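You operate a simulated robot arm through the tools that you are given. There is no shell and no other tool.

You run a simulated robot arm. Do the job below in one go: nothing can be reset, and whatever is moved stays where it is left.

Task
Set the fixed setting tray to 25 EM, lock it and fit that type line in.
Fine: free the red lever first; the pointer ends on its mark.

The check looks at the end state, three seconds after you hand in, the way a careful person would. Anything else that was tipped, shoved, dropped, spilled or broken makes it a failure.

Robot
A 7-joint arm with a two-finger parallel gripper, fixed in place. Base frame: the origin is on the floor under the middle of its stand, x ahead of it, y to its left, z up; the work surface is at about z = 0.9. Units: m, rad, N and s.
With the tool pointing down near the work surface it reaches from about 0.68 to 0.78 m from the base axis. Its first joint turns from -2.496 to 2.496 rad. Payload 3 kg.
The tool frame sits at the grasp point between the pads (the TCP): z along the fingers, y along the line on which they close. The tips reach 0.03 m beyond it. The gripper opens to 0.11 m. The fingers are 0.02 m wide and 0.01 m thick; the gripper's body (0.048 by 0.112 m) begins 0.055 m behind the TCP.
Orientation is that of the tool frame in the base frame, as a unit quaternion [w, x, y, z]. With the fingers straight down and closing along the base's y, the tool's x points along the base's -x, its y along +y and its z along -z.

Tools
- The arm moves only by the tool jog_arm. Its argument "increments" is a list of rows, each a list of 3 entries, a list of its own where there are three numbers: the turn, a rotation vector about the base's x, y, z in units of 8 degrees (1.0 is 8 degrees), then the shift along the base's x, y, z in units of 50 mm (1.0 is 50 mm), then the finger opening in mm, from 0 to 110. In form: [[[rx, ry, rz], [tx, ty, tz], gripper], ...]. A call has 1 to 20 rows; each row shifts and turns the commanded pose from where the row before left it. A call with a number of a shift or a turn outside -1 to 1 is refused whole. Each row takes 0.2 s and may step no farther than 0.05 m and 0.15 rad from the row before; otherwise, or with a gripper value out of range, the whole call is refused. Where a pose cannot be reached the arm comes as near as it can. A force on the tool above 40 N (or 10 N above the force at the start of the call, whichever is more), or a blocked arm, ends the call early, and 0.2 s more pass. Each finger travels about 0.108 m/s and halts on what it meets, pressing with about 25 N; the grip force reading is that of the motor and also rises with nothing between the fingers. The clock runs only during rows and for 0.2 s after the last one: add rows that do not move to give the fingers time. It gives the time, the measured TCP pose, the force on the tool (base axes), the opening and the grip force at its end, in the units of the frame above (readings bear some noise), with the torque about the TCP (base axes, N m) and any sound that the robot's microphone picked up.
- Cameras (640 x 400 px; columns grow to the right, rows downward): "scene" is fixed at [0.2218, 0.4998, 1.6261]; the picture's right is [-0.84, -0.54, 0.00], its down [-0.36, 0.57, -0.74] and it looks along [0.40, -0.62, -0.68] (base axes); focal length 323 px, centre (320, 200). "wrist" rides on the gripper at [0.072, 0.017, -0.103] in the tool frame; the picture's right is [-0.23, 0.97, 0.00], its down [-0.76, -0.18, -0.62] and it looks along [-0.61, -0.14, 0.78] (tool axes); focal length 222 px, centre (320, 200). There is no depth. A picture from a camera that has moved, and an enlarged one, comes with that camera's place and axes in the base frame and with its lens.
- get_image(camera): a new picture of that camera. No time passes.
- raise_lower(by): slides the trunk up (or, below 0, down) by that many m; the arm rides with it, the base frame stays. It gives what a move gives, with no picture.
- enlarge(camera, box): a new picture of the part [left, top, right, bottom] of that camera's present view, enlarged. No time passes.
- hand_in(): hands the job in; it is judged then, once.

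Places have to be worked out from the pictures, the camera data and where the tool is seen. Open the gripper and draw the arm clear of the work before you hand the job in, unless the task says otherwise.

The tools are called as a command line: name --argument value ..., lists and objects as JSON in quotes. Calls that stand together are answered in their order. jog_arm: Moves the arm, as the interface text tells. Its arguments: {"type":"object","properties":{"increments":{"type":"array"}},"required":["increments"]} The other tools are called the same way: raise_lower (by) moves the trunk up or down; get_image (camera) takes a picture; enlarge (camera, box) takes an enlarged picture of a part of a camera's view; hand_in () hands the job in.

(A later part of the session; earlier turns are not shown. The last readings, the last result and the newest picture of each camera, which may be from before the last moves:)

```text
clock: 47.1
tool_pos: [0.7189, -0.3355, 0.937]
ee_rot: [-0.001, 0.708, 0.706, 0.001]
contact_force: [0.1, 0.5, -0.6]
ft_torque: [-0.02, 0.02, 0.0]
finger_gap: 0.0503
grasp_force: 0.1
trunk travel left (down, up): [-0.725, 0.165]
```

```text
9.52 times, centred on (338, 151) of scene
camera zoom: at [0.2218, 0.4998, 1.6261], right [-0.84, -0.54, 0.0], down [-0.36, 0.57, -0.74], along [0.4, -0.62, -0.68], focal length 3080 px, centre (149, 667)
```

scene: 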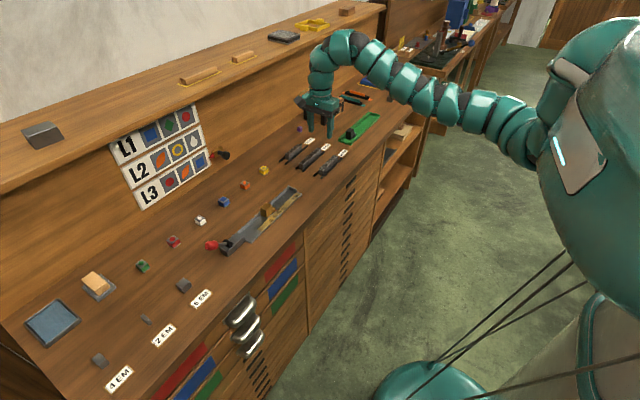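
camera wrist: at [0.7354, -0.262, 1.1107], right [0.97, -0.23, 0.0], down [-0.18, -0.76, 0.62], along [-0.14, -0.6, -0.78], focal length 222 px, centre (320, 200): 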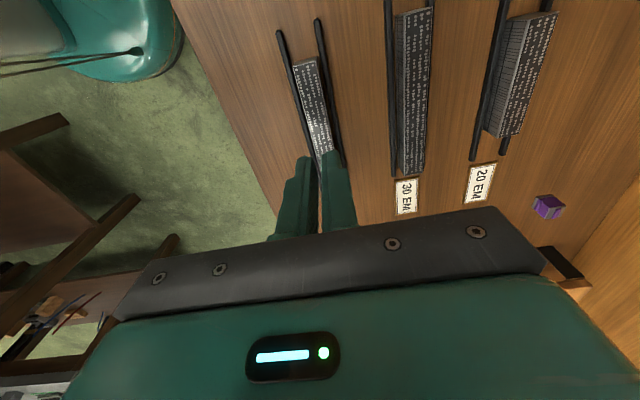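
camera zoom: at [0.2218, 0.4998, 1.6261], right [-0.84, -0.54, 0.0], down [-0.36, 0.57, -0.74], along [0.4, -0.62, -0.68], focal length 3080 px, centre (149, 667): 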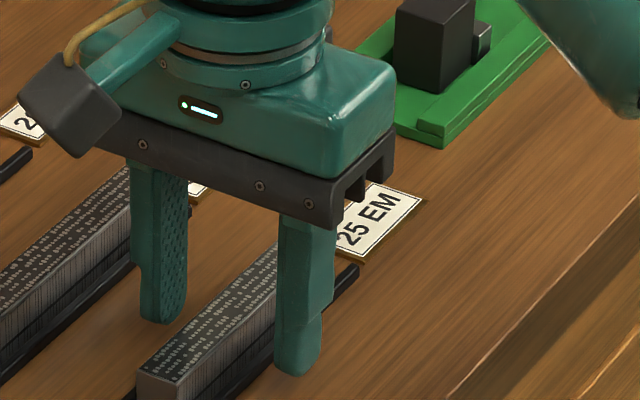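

No contact. I'll close again and watch the gap to be sure the tips pass over the rails.

jog_arm --increments '[[[0, 0, 0], [0, 0, 0], 40], [[0, 0, 0], [0, 0, 0], 30], [[0, 0, 0], [0, 0, 0], 20], [[0, 0, 0], [0, 0, 0], 5], [[0, 0, 0], [0, 0, 0], 5], [[0, 0, 0], [0, 0, 0], 5]]'

enlarge --camera "scene" --box '[310, 130, 366, 172]'

enlarge --camera "wrist" --box '[250, 60, 390, 240]'

```text
clock: 48.5
tool_pos: [0.7187, -0.3365, 0.938]
ee_rot: [0.0, 0.708, 0.706, 0.001]
contact_force: [-1.2, 0.0, 0.8]
ft_torque: [-0.07, 0.08, -0.05]
finger_gap: 0.0177
grasp_force: 25.6
trunk travel left (down, up): [-0.725, 0.165]
```

```text
9.52 times, centred on (338, 151) of scene
camera zoom: at [0.2218, 0.4998, 1.6261], right [-0.84, -0.54, 0.0], down [-0.36, 0.57, -0.74], along [0.4, -0.62, -0.68], focal length 3080 px, centre (149, 667)
```

zoom: 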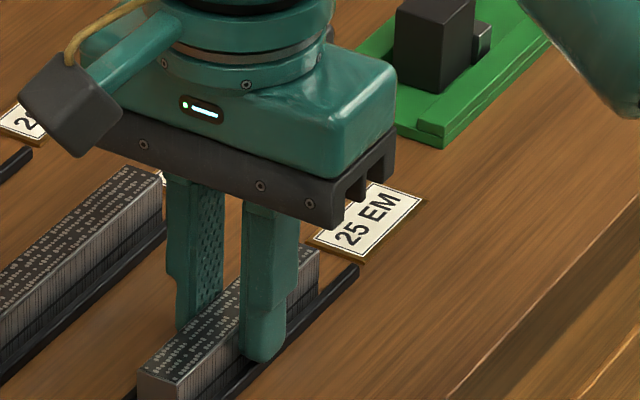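

```text
2.22 times, centred on (320, 150) of wrist
camera zoom: at [0.7355, -0.2619, 1.04], right [0.97, -0.23, 0.0], down [-0.18, -0.76, 0.62], along [-0.14, -0.6, -0.78], focal length 494 px, centre (320, 311)
```

zoom: 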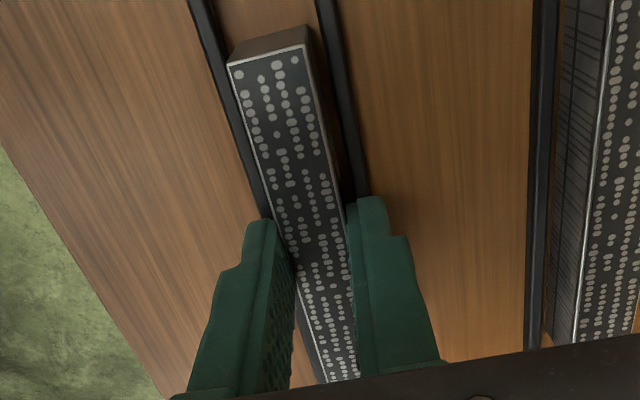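

It's gripped at 17.7 mm again, deeper this time. I'll lift 4 mm slowly and check the gap.

jog_arm --increments '[[[0, 0, 0], [0, 0, 0.02], 5], [[0, 0, 0], [0, 0, 0.03], 5], [[0, 0, 0], [0, 0, 0.03], 5], [[0, 0, 0], [0, 0, 0], 5]]'

enlarge --camera "scene" --box '[310, 130, 366, 172]'

```text
clock: 49.5
tool_pos: [0.7187, -0.3366, 0.9412]
ee_rot: [0.0, 0.708, 0.706, 0.001]
contact_force: [0.0, 1.2, -3.1]
ft_torque: [0.0, 0.01, 0.04]
finger_gap: 0.0177
grasp_force: 24.8
trunk travel left (down, up): [-0.725, 0.165]
```

```text
9.52 times, centred on (338, 151) of scene
camera zoom: at [0.2218, 0.4998, 1.6261], right [-0.84, -0.54, 0.0], down [-0.36, 0.57, -0.74], along [0.4, -0.62, -0.68], focal length 3080 px, centre (149, 667)
```

zoom: 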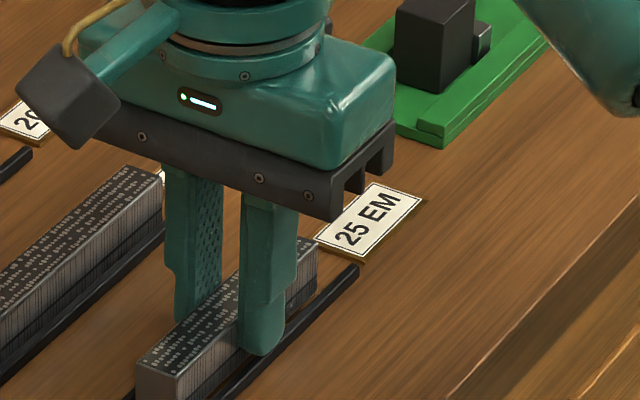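

The tool now carries about 3 N of weight and the gap holds, so the line is lifting. I'll keep raising it slowly.

jog_arm --increments '[[[0, 0, 0], [0, 0, 0.04], 5], [[0, 0, 0], [0, 0, 0.06], 5], [[0, 0, 0], [0, 0, 0.08], 5], [[0, 0, 0], [0, 0, 0.1], 5], [[0, 0, 0], [0, 0, 0.1], 5], [[0, 0, 0], [0, 0, 0.1], 5], [[0, 0, 0], [0, 0, 0.1], 5], [[0, 0, 0], [0, 0, 0.08], 5], [[0, 0, 0], [0, 0, 0.06], 5], [[0, 0, 0], [0, 0, 0.03], 5], [[0, 0, 0], [0, 0, 0], 5]]'

enlarge --camera "scene" --box '[296, 110, 376, 170]'

enlarge --camera "wrist" --box '[250, 60, 390, 240]'

```text
clock: 52.0
tool_pos: [0.7209, -0.3346, 0.9783]
ee_rot: [-0.001, 0.708, 0.706, 0.002]
contact_force: [0.2, 0.7, -3.1]
ft_torque: [0.03, 0.01, -0.01]
finger_gap: 0.0178
grasp_force: 25.5
trunk travel left (down, up): [-0.725, 0.165]
```

```text
6.67 times, centred on (336, 140) of scene
camera zoom: at [0.2218, 0.4998, 1.6261], right [-0.84, -0.54, 0.0], down [-0.36, 0.57, -0.74], along [0.4, -0.62, -0.68], focal length 2156 px, centre (213, 600)
```

zoom: 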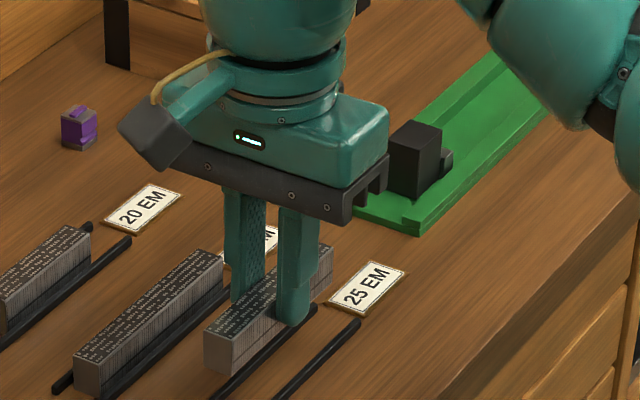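

```text
2.22 times, centred on (320, 150) of wrist
camera zoom: at [0.7364, -0.2614, 1.0809], right [0.97, -0.23, 0.0], down [-0.18, -0.76, 0.62], along [-0.14, -0.6, -0.78], focal length 494 px, centre (320, 311)
```

zoom: 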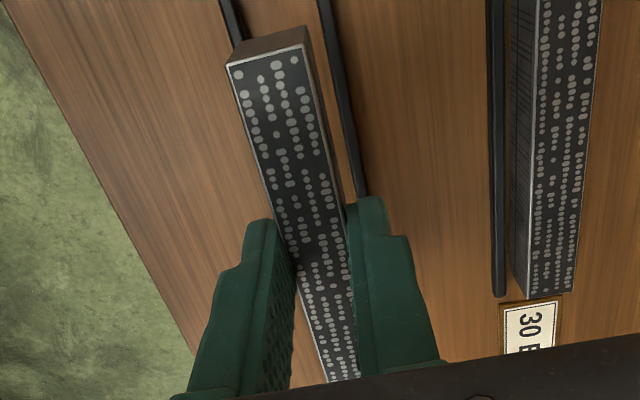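

The line is held level with no slip, its bottom about 37 mm below the TCP. I'll raise it a bit more and carry it smoothly toward the tray, staying above the stop.

jog_arm --increments '[[[0, 0, 0], [0, 0, 0.06], 5], [[0, 0, 0], [0, 0, 0.1], 5], [[0, 0, 0], [0, 0.05, 0.14], 5], [[0, 0, 0], [0, 0.1, 0.14], 5], [[0, 0, 0], [0.02, 0.15, 0.1], 5], [[0, 0, 0], [0.04, 0.2, 0.06], 5], [[0, 0, 0], [0.05, 0.25, 0], 5], [[0, 0, 0], [0.05, 0.3, 0], 5], [[0, 0, 0], [0.05, 0.3, 0], 5], [[0, 0, 0], [0.05, 0.3, 0], 5], [[0, 0, 0], [0.05, 0.3, 0], 5], [[0, 0, 0], [0.05, 0.3, 0], 5], [[0, 0, 0], [0.05, 0.3, 0], 5], [[0, 0, 0], [0.05, 0.3, 0], 5], [[0, 0, 0], [0.05, 0.25, 0], 5], [[0, 0, 0], [0.04, 0.2, 0], 5], [[0, 0, 0], [0.02, 0.15, 0], 5], [[0, 0, 0], [0, 0.1, 0], 5], [[0, 0, 0], [0, 0.05, 0], 5], [[0, 0, 0], [0, 0, 0], 5]]'

get_image --camera "wrist"

get_image --camera "scene"

```text
clock: 56.1
tool_pos: [0.7488, -0.1556, 1.0101]
ee_rot: [0.0, 0.707, 0.707, 0.001]
contact_force: [0.8, -1.1, -3.8]
ft_torque: [0.02, 0.02, 0.01]
finger_gap: 0.018
grasp_force: 25.0
trunk travel left (down, up): [-0.725, 0.165]
```

```text
taken
camera wrist: at [0.7652, -0.0811, 1.1118], right [0.97, -0.23, 0.0], down [-0.18, -0.76, 0.62], along [-0.14, -0.6, -0.78], focal length 222 px, centre (320, 200)
```

wrist: 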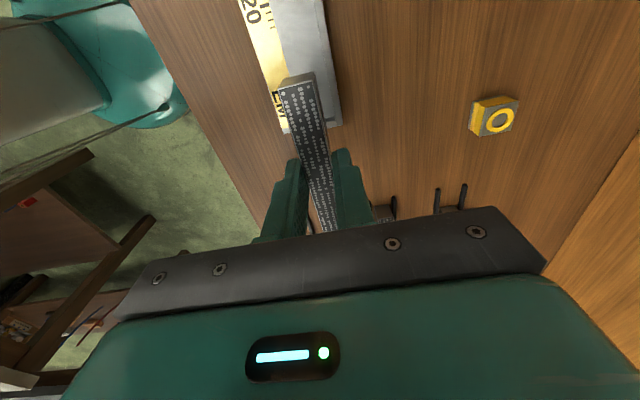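

```text
taken
```

scene: 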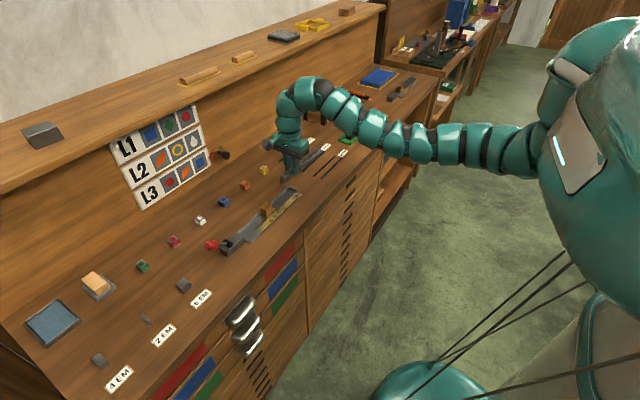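

The line is still held firmly. I'll move on to the hover position over the gap between stop and slider, centre near y≈−0.095.

jog_arm --increments '[[[0, 0, 0], [0, 0.05, 0], 5], [[0, 0, 0], [0, 0.1, 0], 5], [[0, 0, 0], [0, 0.2, 0], 5], [[0, 0, 0], [0.01, 0.25, 0], 5], [[0, 0, 0], [0.01, 0.25, 0], 5], [[0, 0, 0], [0, 0.2, 0], 5], [[0, 0, 0], [0, 0.1, 0], 5], [[0, 0, 0], [0, 0.04, 0], 5], [[0, 0, 0], [0, 0, 0], 5]]'

get_image --camera "wrist"

enlarge --camera "scene" --box '[220, 150, 332, 230]'

```text
clock: 58.1
tool_pos: [0.7502, -0.0958, 1.009]
ee_rot: [0.0, 0.707, 0.708, 0.001]
contact_force: [0.1, -0.9, -3.4]
ft_torque: [-0.01, -0.01, 0.03]
finger_gap: 0.0177
grasp_force: 24.8
trunk travel left (down, up): [-0.725, 0.165]
```

```text
taken
camera wrist: at [0.7662, -0.0213, 1.1117], right [0.97, -0.23, 0.0], down [-0.18, -0.76, 0.62], along [-0.14, -0.6, -0.78], focal length 222 px, centre (320, 200)
```

wrist: 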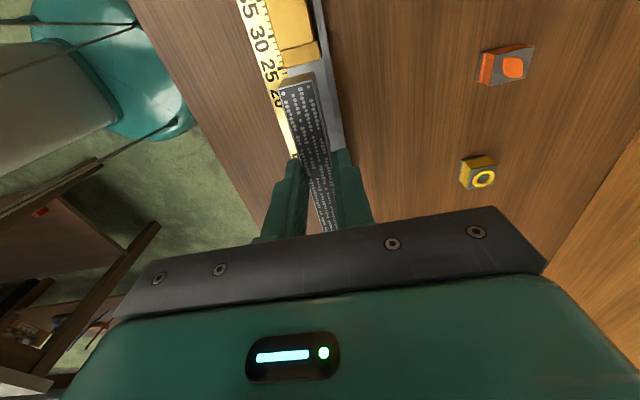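

```text
5.00 times, centred on (276, 190) of scene
camera zoom: at [0.2218, 0.4998, 1.6261], right [-0.84, -0.54, 0.0], down [-0.36, 0.57, -0.74], along [0.4, -0.62, -0.68], focal length 1617 px, centre (540, 250)
```

zoom: 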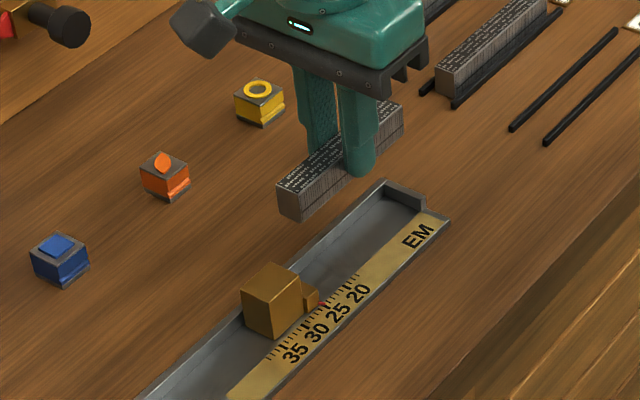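

I'll zoom in from both cameras to measure the line's ends against the plate and the stop.

enlarge --camera "wrist" --box '[240, 20, 360, 110]'

enlarge --camera "wrist" --box '[250, 130, 390, 240]'

enlarge --camera "scene" --box '[265, 165, 317, 215]'

```text
4.44 times, centred on (300, 65) of wrist
camera zoom: at [0.7662, -0.0213, 1.1117], right [0.97, -0.23, 0.0], down [-0.18, -0.76, 0.62], along [-0.14, -0.6, -0.78], focal length 987 px, centre (409, 800)
```

zoom: 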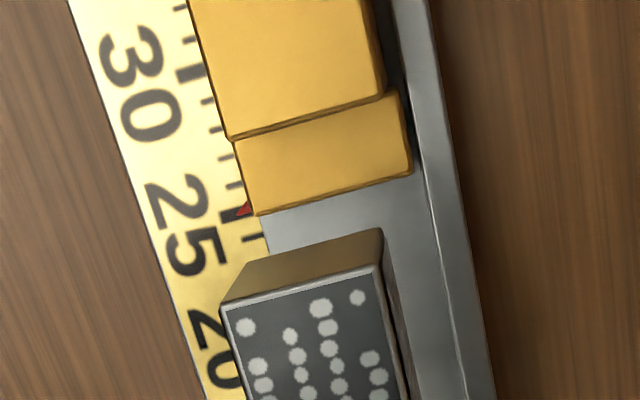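

```text
3.64 times, centred on (320, 185) of wrist
camera zoom: at [0.7662, -0.0213, 1.1117], right [0.97, -0.23, 0.0], down [-0.18, -0.76, 0.62], along [-0.14, -0.6, -0.78], focal length 808 px, centre (320, 254)
```

zoom: 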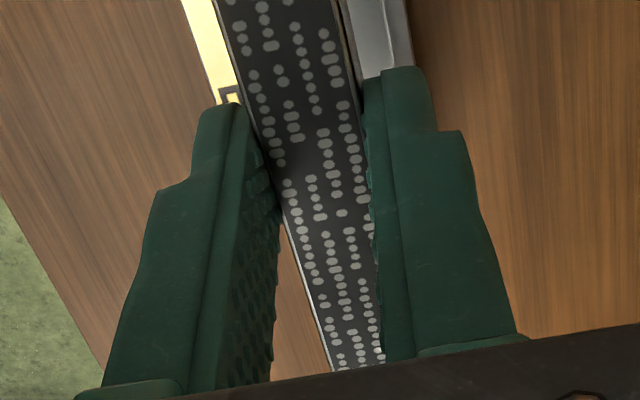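

```text
8.00 times, centred on (291, 190) of scene
camera zoom: at [0.2218, 0.4998, 1.6261], right [-0.84, -0.54, 0.0], down [-0.36, 0.57, -0.74], along [0.4, -0.62, -0.68], focal length 2587 px, centre (552, 280)
```

zoom: 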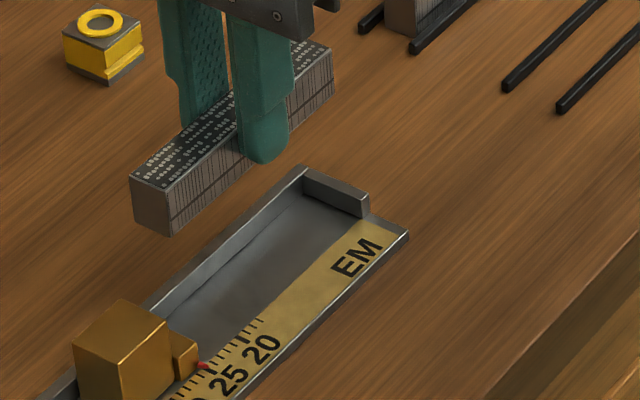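

From the exact camera pose, the line's near end is at y≈−0.0410 and the plate face at about −0.0418. The stop face is near −0.148 and the line is about 104.8 mm long, leaving about 1 mm of total clearance. I'll shift −1.2 mm and lower until the line's bottom is about 8 mm above the plate, then re-measure.

jog_arm --increments '[[[0, 0, 0], [0, -0.024, -0.04], 5], [[0, 0, 0], [0, 0, -0.1], 5], [[0, 0, 0], [0, 0, -0.15], 5], [[0, 0, 0], [0, 0, -0.15], 5], [[0, 0, 0], [0, 0, -0.15], 5], [[0, 0, 0], [0, 0, -0.15], 5], [[0, 0, 0], [0, 0, -0.1], 5], [[0, 0, 0], [0, 0, -0.08], 5], [[0, 0, 0], [0, 0, 0], 5]]'

get_image --camera "wrist"

enlarge --camera "wrist" --box '[250, 20, 350, 95]'

enlarge --camera "scene" --box '[260, 175, 312, 215]'

enlarge --camera "scene" --box '[284, 175, 306, 195]'

```text
clock: 60.1
tool_pos: [0.7498, -0.0974, 0.9634]
ee_rot: [0.0, 0.708, 0.707, 0.001]
contact_force: [-0.6, 0.3, -3.3]
ft_torque: [0.03, 0.0, 0.02]
finger_gap: 0.0177
grasp_force: 25.1
trunk travel left (down, up): [-0.725, 0.165]
```

```text
taken
camera wrist: at [0.7662, -0.0234, 1.066], right [0.97, -0.23, 0.0], down [-0.18, -0.76, 0.62], along [-0.14, -0.6, -0.78], focal length 222 px, centre (320, 200)
```

wrist: 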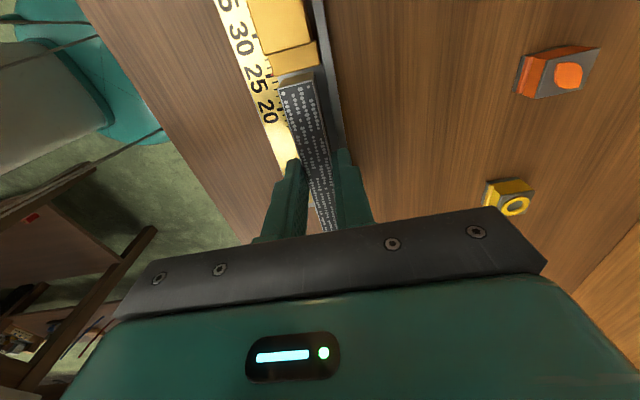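

```text
5.33 times, centred on (300, 58) of wrist
camera zoom: at [0.7662, -0.0234, 1.066], right [0.97, -0.23, 0.0], down [-0.18, -0.76, 0.62], along [-0.14, -0.6, -0.78], focal length 1185 px, centre (427, 960)
```

zoom: 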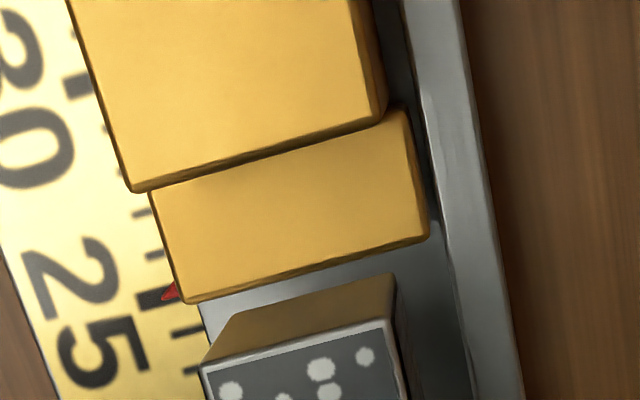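

```text
10.00 times, centred on (286, 195) of scene
camera zoom: at [0.2218, 0.4998, 1.6261], right [-0.84, -0.54, 0.0], down [-0.36, 0.57, -0.74], along [0.4, -0.62, -0.68], focal length 3234 px, centre (660, 250)
```

zoom: 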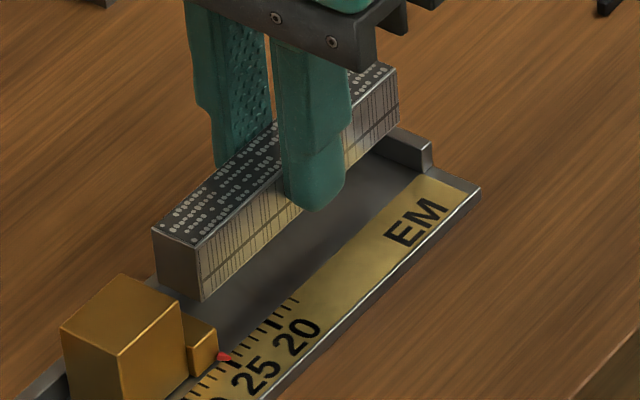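

```text
16.00 times, centred on (295, 185) of scene
camera zoom: at [0.2218, 0.4998, 1.6261], right [-0.84, -0.54, 0.0], down [-0.36, 0.57, -0.74], along [0.4, -0.62, -0.68], focal length 5174 px, centre (720, 440)
```

zoom: 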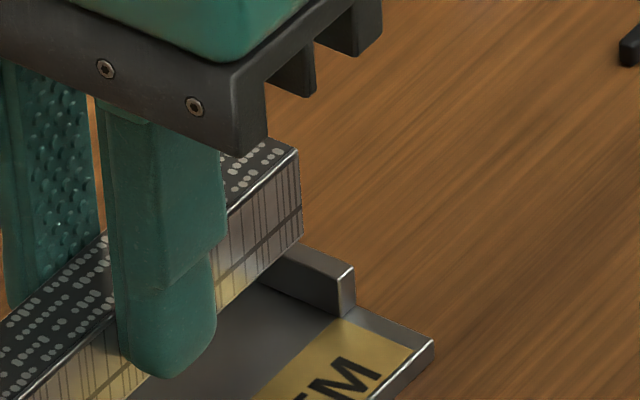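

The gap at the plate is now about 1.1 mm and at the stop about 0.7 mm. The +x finger would land on the back lip (inner face at x≈0.763) at this x. So I'll shift about 4 mm toward −x, which is still inside the channel, lower to about 3 mm above the plate and stop tops, and re-check.

jog_arm --increments '[[[0, 0, 0], [-0.04, 0.004, 0], 5], [[0, 0, 0], [-0.045, 0, -0.03], 5], [[0, 0, 0], [0, 0, -0.05], 5], [[0, 0, 0], [0, 0, -0.04], 5], [[0, 0, 0], [0, 0, 0], 5], [[0, 0, 0], [0, 0, 0], 5]]'

enlarge --camera "wrist" --box '[250, 20, 350, 95]'

enlarge --camera "scene" --box '[284, 175, 306, 195]'

enlarge --camera "scene" --box '[260, 185, 300, 215]'

enlarge --camera "wrist" --box '[250, 130, 390, 240]'

```text
clock: 61.5
tool_pos: [0.7461, -0.0976, 0.9574]
ee_rot: [0.0, 0.708, 0.706, 0.001]
contact_force: [0.0, -0.5, -4.2]
ft_torque: [0.02, 0.02, 0.0]
finger_gap: 0.0177
grasp_force: 24.4
trunk travel left (down, up): [-0.725, 0.165]
```

```text
5.33 times, centred on (300, 58) of wrist
camera zoom: at [0.7617, -0.0236, 1.0602], right [0.97, -0.23, 0.0], down [-0.18, -0.76, 0.62], along [-0.14, -0.6, -0.78], focal length 1185 px, centre (427, 960)
```

zoom: 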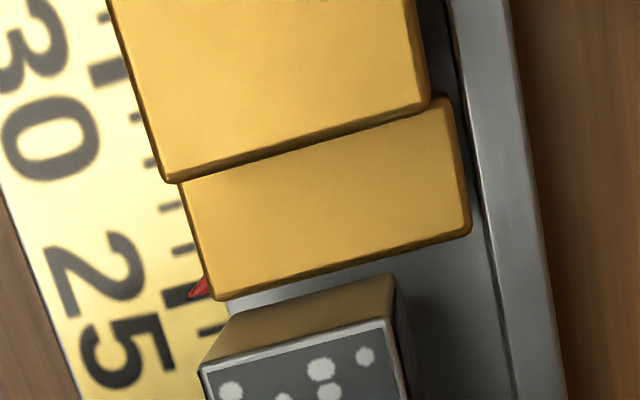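

```text
16.00 times, centred on (295, 185) of scene
camera zoom: at [0.2218, 0.4998, 1.6261], right [-0.84, -0.54, 0.0], down [-0.36, 0.57, -0.74], along [0.4, -0.62, -0.68], focal length 5174 px, centre (720, 440)
```

zoom: 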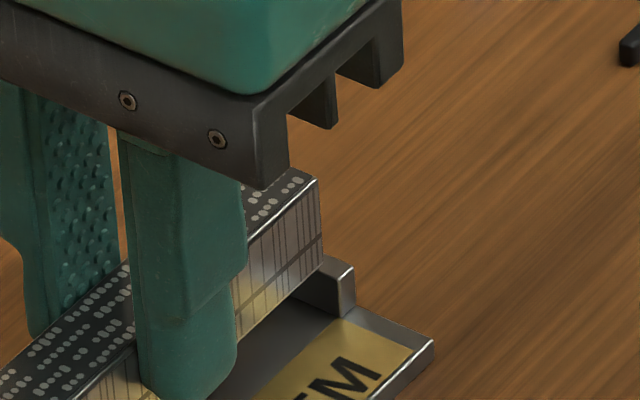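

```text
13.33 times, centred on (280, 200) of scene
camera zoom: at [0.2218, 0.4998, 1.6261], right [-0.84, -0.54, 0.0], down [-0.36, 0.57, -0.74], along [0.4, -0.62, -0.68], focal length 4311 px, centre (853, 200)
```

zoom: 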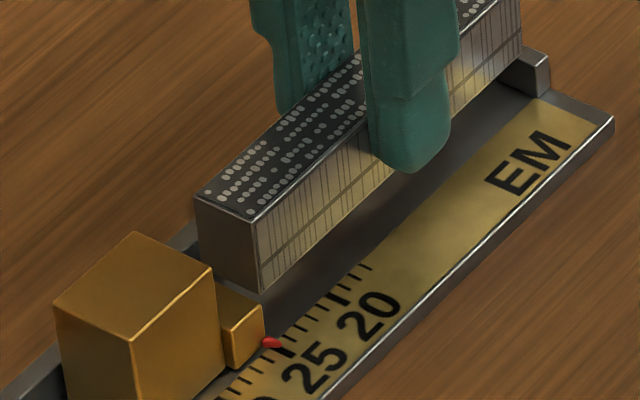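

```text
3.64 times, centred on (320, 185) of wrist
camera zoom: at [0.7617, -0.0236, 1.0602], right [0.97, -0.23, 0.0], down [-0.18, -0.76, 0.62], along [-0.14, -0.6, -0.78], focal length 808 px, centre (320, 254)
```

zoom: 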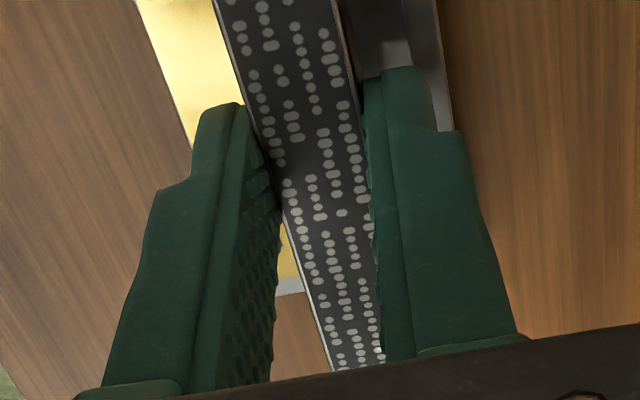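

Gaps check out at about 1.2 mm at the plate and about 1–1.7 mm at the stop. I'll lower the line between them in small steps and watch the force.

jog_arm --increments '[[[0, 0, 0], [0, 0, -0.04], 5], [[0, 0, 0], [0, 0, -0.04], 5], [[0, 0, 0], [0, 0, -0.04], 5], [[0, 0, 0], [0, 0, -0.04], 5], [[0, 0, 0], [0, 0, -0.03], 5], [[0, 0, 0], [0, 0, 0], 5]]'

enlarge --camera "wrist" --box '[250, 20, 350, 95]'

enlarge --camera "scene" --box '[260, 175, 312, 215]'

```text
clock: 63.0
tool_pos: [0.7466, -0.0979, 0.9462]
ee_rot: [0.0, 0.708, 0.706, 0.001]
contact_force: [0.4, -0.1, -3.7]
ft_torque: [0.0, -0.03, -0.01]
finger_gap: 0.0179
grasp_force: 24.9
trunk travel left (down, up): [-0.725, 0.165]
```

```text
5.33 times, centred on (300, 58) of wrist
camera zoom: at [0.762, -0.0232, 1.05], right [0.97, -0.23, 0.0], down [-0.18, -0.76, 0.62], along [-0.14, -0.6, -0.78], focal length 1185 px, centre (427, 960)
```

zoom: 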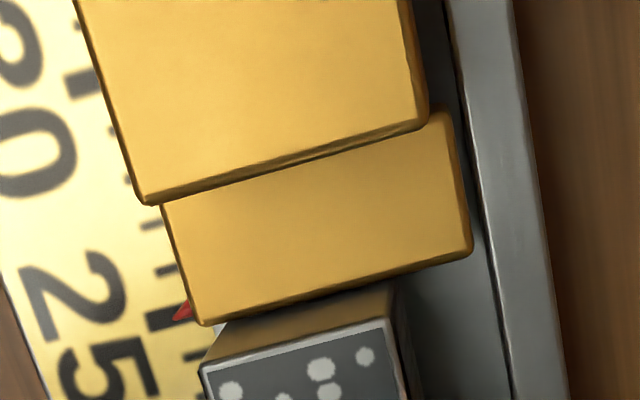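

```text
10.00 times, centred on (286, 195) of scene
camera zoom: at [0.2218, 0.4998, 1.6261], right [-0.84, -0.54, 0.0], down [-0.36, 0.57, -0.74], along [0.4, -0.62, -0.68], focal length 3234 px, centre (660, 250)
```

zoom: 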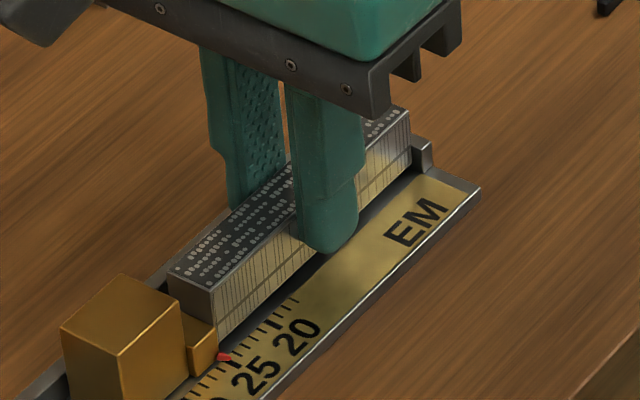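

The line is now between the stop and the plate with no contact, its bottom about 6 mm above the floor. I'll lower the last few millimetres gently.

jog_arm --increments '[[[0, 0, 0], [0, 0, -0.03], 5], [[0, 0, 0], [0, 0, -0.03], 5], [[0, 0, 0], [0, 0, 0], 5]]'

enlarge --camera "scene" --box '[260, 175, 312, 215]'

enlarge --camera "wrist" --box '[250, 20, 350, 95]'

```text
clock: 63.8
tool_pos: [0.7457, -0.0971, 0.9466]
ee_rot: [0.001, 0.707, 0.707, 0.002]
contact_force: [1.2, 0.7, 14.9]
ft_torque: [-0.16, -0.34, 0.02]
finger_gap: 0.0176
grasp_force: 24.9
trunk travel left (down, up): [-0.725, 0.165]
```

```text
10.00 times, centred on (286, 195) of scene
camera zoom: at [0.2218, 0.4998, 1.6261], right [-0.84, -0.54, 0.0], down [-0.36, 0.57, -0.74], along [0.4, -0.62, -0.68], focal length 3234 px, centre (660, 250)
```

zoom: 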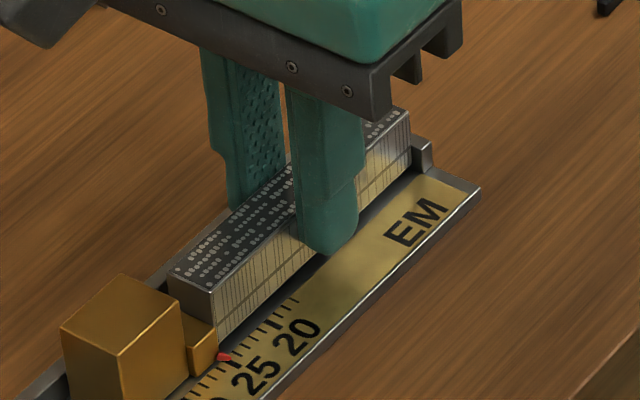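

```text
5.33 times, centred on (300, 58) of wrist
camera zoom: at [0.7615, -0.0231, 1.0497], right [0.97, -0.23, 0.0], down [-0.18, -0.76, 0.62], along [-0.14, -0.6, -0.78], focal length 1185 px, centre (427, 960)
```

zoom: 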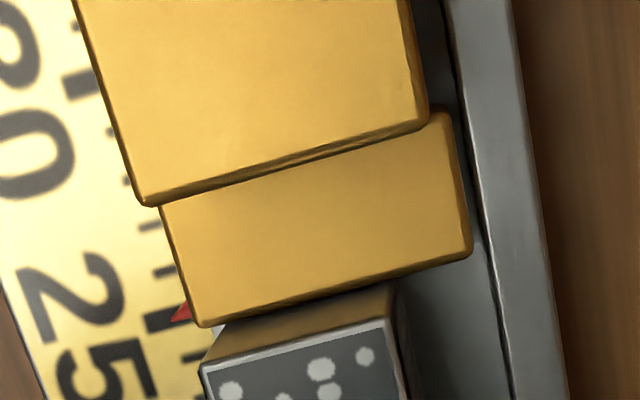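

The torque shows the contact is at +19 mm in x, so the +x finger's outer edge is resting on the lip at tip z≈0.917. I'll lift slightly, shift 2 mm further toward −x so the finger fits inside the lip, and lower again.

jog_arm --increments '[[[0, 0, 0], [0, 0, 0.07], 5], [[0, 0, 0], [-0.025, 0, 0.01], 5], [[0, 0, 0], [-0.025, 0, 0], 5], [[0, 0, 0], [0, 0, 0], 5]]'

enlarge --camera "wrist" --box '[250, 20, 390, 240]'

enlarge --camera "wrist" --box '[320, 130, 380, 180]'

```text
clock: 64.8
tool_pos: [0.7435, -0.0972, 0.9481]
ee_rot: [0.0, 0.708, 0.707, 0.001]
contact_force: [-0.3, 0.3, -3.8]
ft_torque: [-0.02, 0.0, -0.01]
finger_gap: 0.0179
grasp_force: 25.2
trunk travel left (down, up): [-0.725, 0.165]
```

```text
1.82 times, centred on (320, 130) of wrist
camera zoom: at [0.7592, -0.023, 1.0507], right [0.97, -0.23, 0.0], down [-0.18, -0.76, 0.62], along [-0.14, -0.6, -0.78], focal length 404 px, centre (320, 327)
```

zoom: 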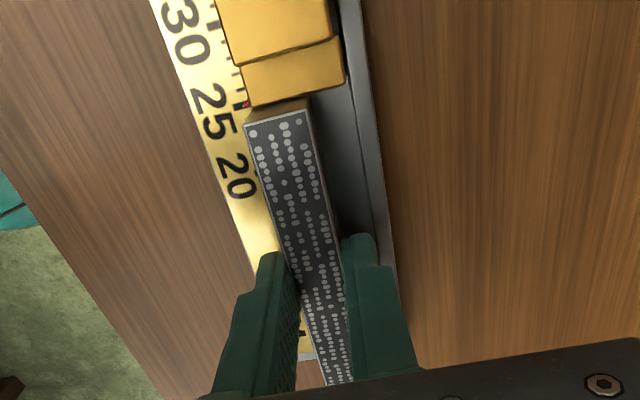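

```text
8.00 times, centred on (350, 155) of wrist
camera zoom: at [0.7592, -0.023, 1.0507], right [0.97, -0.23, 0.0], down [-0.18, -0.76, 0.62], along [-0.14, -0.6, -0.78], focal length 1777 px, centre (80, 560)
```

zoom: 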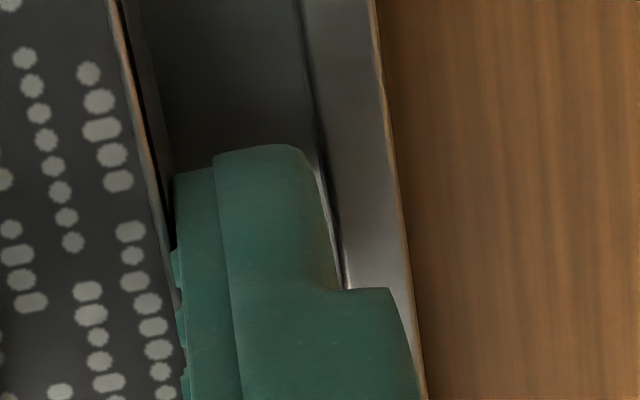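

The finger's tip is now inside the lip's inner edge. I'll lower again in small steps.

jog_arm --increments '[[[0, 0, 0], [0, 0, -0.03], 5], [[0, 0, 0], [0, 0, -0.03], 5], [[0, 0, 0], [0, 0, -0.02], 5], [[0, 0, 0], [0, 0, 0], 5]]'

enlarge --camera "wrist" --box '[320, 130, 380, 180]'

```text
clock: 65.8
tool_pos: [0.7442, -0.0977, 0.9446]
ee_rot: [-0.001, 0.708, 0.707, 0.001]
contact_force: [0.1, -1.0, -3.4]
ft_torque: [0.0, 0.0, 0.01]
finger_gap: 0.0176
grasp_force: 24.8
trunk travel left (down, up): [-0.725, 0.165]
```

```text
8.00 times, centred on (350, 155) of wrist
camera zoom: at [0.7592, -0.0228, 1.0472], right [0.97, -0.23, 0.0], down [-0.18, -0.76, 0.62], along [-0.14, -0.6, -0.78], focal length 1777 px, centre (80, 560)
```

zoom: 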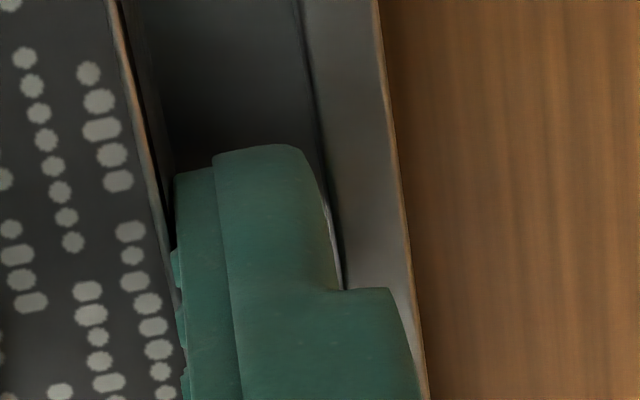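

There's no contact now, and the tip is passing inside the lip. I'll continue down to the floor.

jog_arm --increments '[[[0, 0, 0], [0, 0, -0.025], 5], [[0, 0, 0], [0, 0, -0.025], 5], [[0, 0, 0], [0, 0, 0], 5]]'

enlarge --camera "scene" --box '[260, 175, 312, 215]'

```text
clock: 66.5
tool_pos: [0.7423, -0.0977, 0.9427]
ee_rot: [0.001, 0.707, 0.707, 0.003]
contact_force: [1.7, -0.5, 8.8]
ft_torque: [-0.25, 0.04, -0.04]
finger_gap: 0.0179
grasp_force: 24.8
trunk travel left (down, up): [-0.725, 0.165]
```

```text
10.00 times, centred on (286, 195) of scene
camera zoom: at [0.2218, 0.4998, 1.6261], right [-0.84, -0.54, 0.0], down [-0.36, 0.57, -0.74], along [0.4, -0.62, -0.68], focal length 3234 px, centre (660, 250)
```

zoom: 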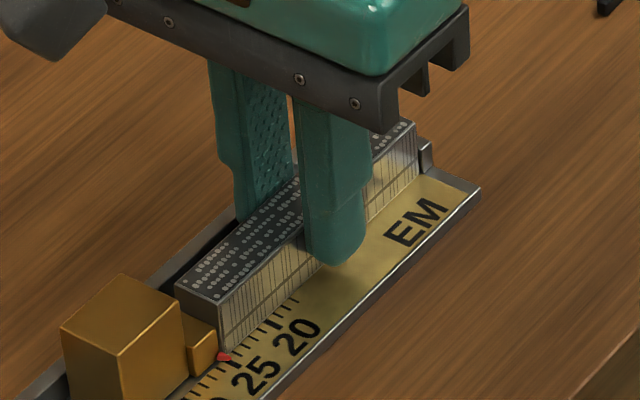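

Floor-type contact: about +12 N, centred under the line. I'll check the exact pose and gaps before releasing.

enlarge --camera "wrist" --box '[240, 20, 350, 100]'

enlarge --camera "scene" --box '[286, 178, 308, 198]'

enlarge --camera "scene" --box '[268, 195, 290, 215]'

```text
5.00 times, centred on (295, 60) of wrist
camera zoom: at [0.7588, -0.0229, 1.0462], right [0.97, -0.23, 0.0], down [-0.18, -0.76, 0.62], along [-0.14, -0.6, -0.78], focal length 1111 px, centre (445, 900)
```

zoom: 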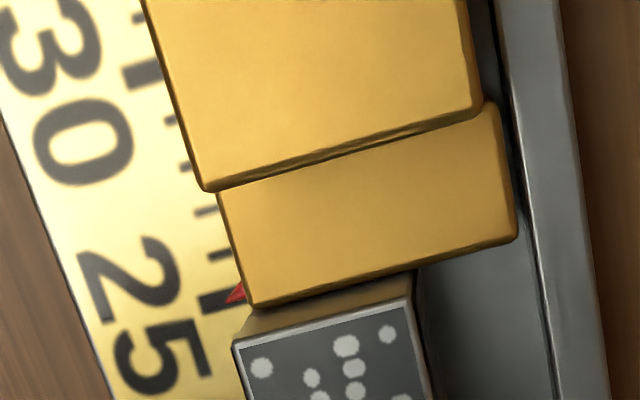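

```text
16.00 times, centred on (297, 188) of scene
camera zoom: at [0.2218, 0.4998, 1.6261], right [-0.84, -0.54, 0.0], down [-0.36, 0.57, -0.74], along [0.4, -0.62, -0.68], focal length 5174 px, centre (688, 392)
```

zoom: 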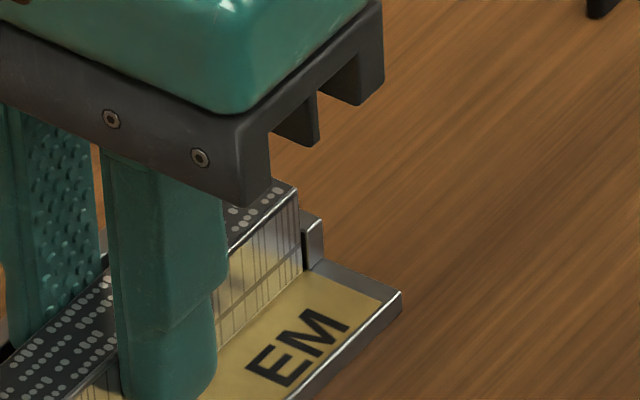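

```text
16.00 times, centred on (279, 205) of scene
camera zoom: at [0.2218, 0.4998, 1.6261], right [-0.84, -0.54, 0.0], down [-0.36, 0.57, -0.74], along [0.4, -0.62, -0.68], focal length 5174 px, centre (976, 120)
```

zoom: 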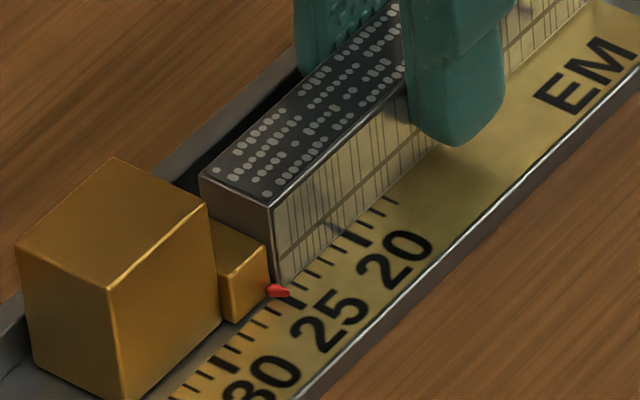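

The line's bottom is on the tray floor, between plate and stop with small gaps at both ends, and the pointer is still on 25. I'll take off the downward load, open just a little so the finger doesn't hit the lip, and lift straight out.

jog_arm --increments '[[[0, 0, 0], [0, 0, 0.03], 5], [[0, 0, 0], [0, 0, 0], 5], [[0, 0, 0], [0, 0, 0], 20], [[0, 0, 0], [0, 0, 0], 20], [[0, 0, 0], [0, 0, 0], 20]]'

enlarge --camera "scene" --box '[260, 175, 312, 215]'

enlarge --camera "wrist" --box '[240, 20, 390, 240]'

```text
clock: 67.8
tool_pos: [0.7441, -0.0969, 0.943]
ee_rot: [0.0, 0.708, 0.707, 0.001]
contact_force: [-0.7, 0.3, 0.2]
ft_torque: [-0.02, -0.01, 0.0]
finger_gap: 0.0201
grasp_force: 0.1
trunk travel left (down, up): [-0.725, 0.165]
```

```text
10.00 times, centred on (286, 195) of scene
camera zoom: at [0.2218, 0.4998, 1.6261], right [-0.84, -0.54, 0.0], down [-0.36, 0.57, -0.74], along [0.4, -0.62, -0.68], focal length 3234 px, centre (660, 250)
```

zoom: 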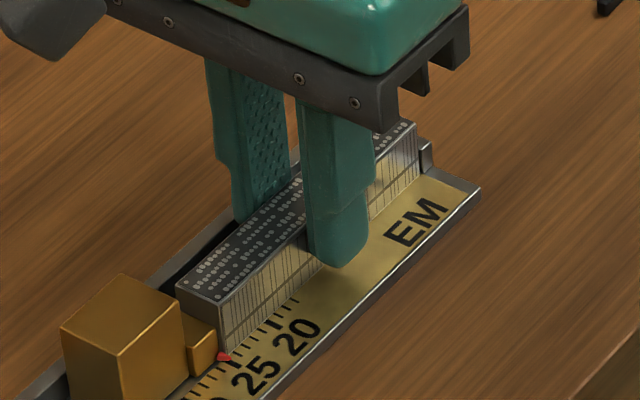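

```text
1.82 times, centred on (315, 130) of wrist
camera zoom: at [0.7588, -0.0228, 1.0463], right [0.97, -0.23, 0.0], down [-0.18, -0.76, 0.62], along [-0.14, -0.6, -0.78], focal length 404 px, centre (329, 327)
```

zoom: 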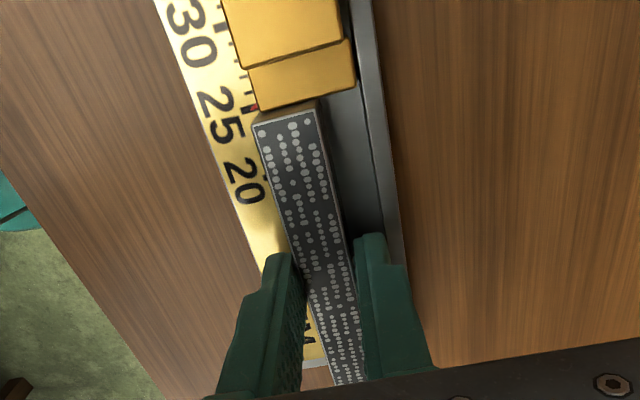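

The line stands free in the tray. It sits about 6 mm toward the scale side, so I'll centre it: raise until the tips clear the lip, re-grip the top lightly, slide it +x along the floor, and release.

jog_arm --increments '[[[0, 0, 0], [0, 0, 0.05], 20], [[0, 0, 0], [0, 0, 0.05], 20], [[0, 0, 0], [0, 0, 0.04], 20], [[0, 0, 0], [0, 0, 0], 15], [[0, 0, 0], [0, 0, 0], 12], [[0, 0, 0], [0, 0, 0], 12]]'

enlarge --camera "scene" --box '[260, 175, 312, 215]'

enlarge --camera "wrist" --box '[240, 20, 390, 240]'

```text
clock: 69.2
tool_pos: [0.7439, -0.0967, 0.9497]
ee_rot: [-0.001, 0.708, 0.707, 0.002]
contact_force: [-0.1, -0.3, 0.6]
ft_torque: [-0.06, 0.03, -0.01]
finger_gap: 0.0176
grasp_force: 25.1
trunk travel left (down, up): [-0.725, 0.165]
```

```text
10.00 times, centred on (286, 195) of scene
camera zoom: at [0.2218, 0.4998, 1.6261], right [-0.84, -0.54, 0.0], down [-0.36, 0.57, -0.74], along [0.4, -0.62, -0.68], focal length 3234 px, centre (660, 250)
```

zoom: 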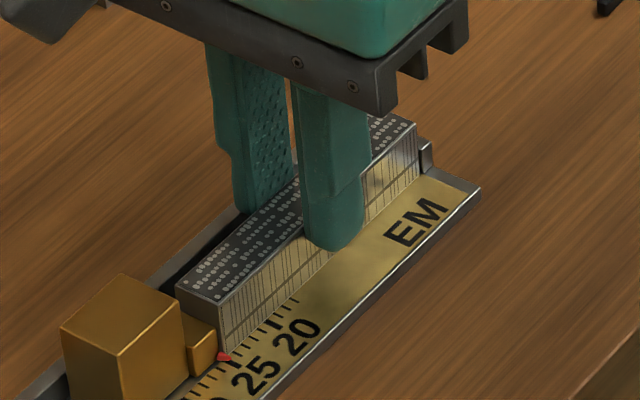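

```text
1.82 times, centred on (315, 130) of wrist
camera zoom: at [0.7588, -0.0225, 1.0528], right [0.97, -0.23, 0.0], down [-0.18, -0.76, 0.62], along [-0.14, -0.6, -0.78], focal length 404 px, centre (329, 327)
```

zoom: 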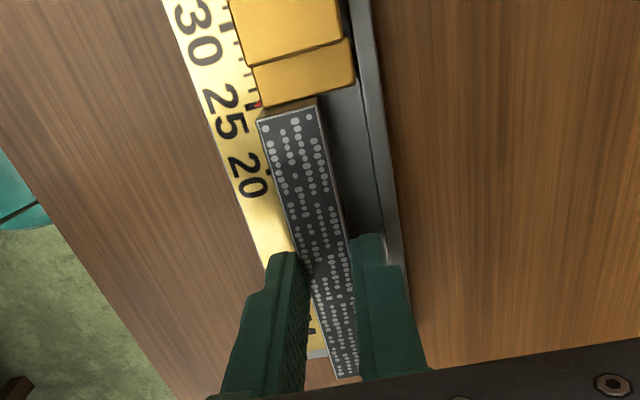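

The top is re-gripped with the tips above the lip and the line still on the floor. I'll slide it +x by about 6.5 mm in small steps.

jog_arm --increments '[[[0, 0, 0], [0.03, 0, 0], 12], [[0, 0, 0], [0.03, 0, 0], 12], [[0, 0, 0], [0.03, 0, 0], 12], [[0, 0, 0], [0.03, 0, 0], 12], [[0, 0, 0], [0.012, 0, 0], 12], [[0, 0, 0], [0, 0, 0], 12]]'

enlarge --camera "scene" --box '[260, 175, 312, 215]'

enlarge --camera "wrist" --box '[240, 20, 390, 240]'

```text
clock: 70.5
tool_pos: [0.7498, -0.0977, 0.9504]
ee_rot: [-0.001, 0.708, 0.706, 0.001]
contact_force: [0.1, -0.1, 0.1]
ft_torque: [0.0, -0.02, 0.02]
finger_gap: 0.0177
grasp_force: 24.9
trunk travel left (down, up): [-0.725, 0.165]
```

```text
10.00 times, centred on (286, 195) of scene
camera zoom: at [0.2218, 0.4998, 1.6261], right [-0.84, -0.54, 0.0], down [-0.36, 0.57, -0.74], along [0.4, -0.62, -0.68], focal length 3234 px, centre (660, 250)
```

zoom: 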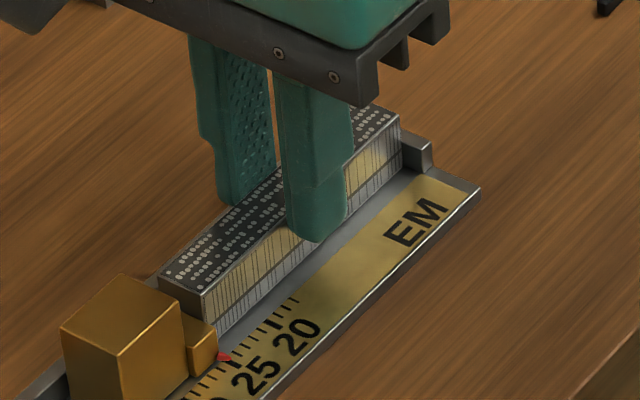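

```text
1.82 times, centred on (315, 130) of wrist
camera zoom: at [0.7661, -0.023, 1.0528], right [0.97, -0.23, 0.0], down [-0.18, -0.76, 0.62], along [-0.14, -0.6, -0.78], focal length 404 px, centre (329, 327)
```

zoom: 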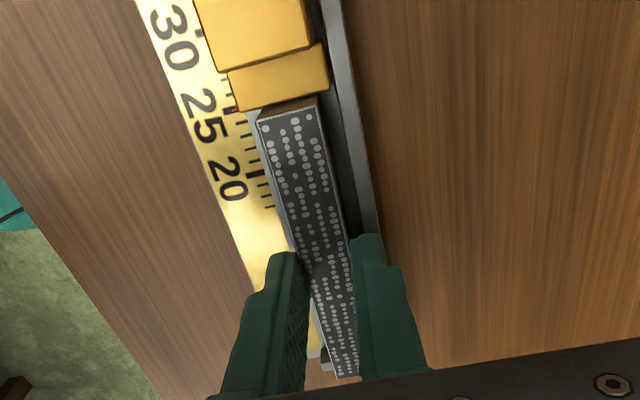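

The line is now centred in the channel (x≈0.749) and still down on the floor. I'll open and lift straight up.

jog_arm --increments '[[[0, 0, 0], [0, 0, 0], 20], [[0, 0, 0], [0, 0, 0], 26], [[0, 0, 0], [0, 0, 0], 26], [[0, 0, 0], [0, 0, 0.2], 26], [[0, 0, 0], [0, 0, 0.4], 30], [[0, 0, 0], [0, 0, 0.8], 40], [[0, 0, 0], [0, 0, 0.8], 50]]'

enlarge --camera "scene" --box '[220, 170, 316, 240]'

get_image --camera "wrist"

```text
clock: 72.2
tool_pos: [0.7491, -0.0981, 1.0606]
ee_rot: [0.0, 0.708, 0.706, 0.001]
contact_force: [0.6, 0.1, -0.3]
ft_torque: [-0.01, -0.03, -0.02]
finger_gap: 0.05
grasp_force: 0.0
trunk travel left (down, up): [-0.725, 0.165]
```

```text
5.71 times, centred on (268, 205) of scene
camera zoom: at [0.2218, 0.4998, 1.6261], right [-0.84, -0.54, 0.0], down [-0.36, 0.57, -0.74], along [0.4, -0.62, -0.68], focal length 1848 px, centre (617, 171)
```

zoom: 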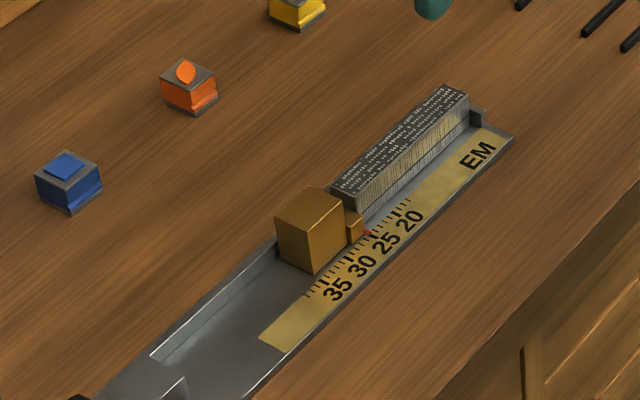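

```text
taken
camera wrist: at [0.7655, -0.0244, 1.1635], right [0.97, -0.23, 0.0], down [-0.18, -0.76, 0.62], along [-0.14, -0.61, -0.78], focal length 222 px, centre (320, 200)
```

wrist: 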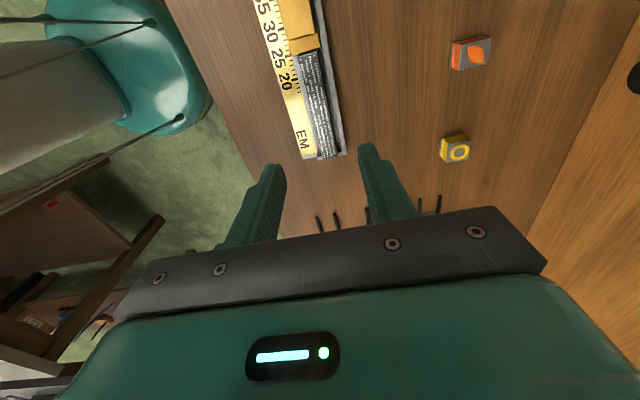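

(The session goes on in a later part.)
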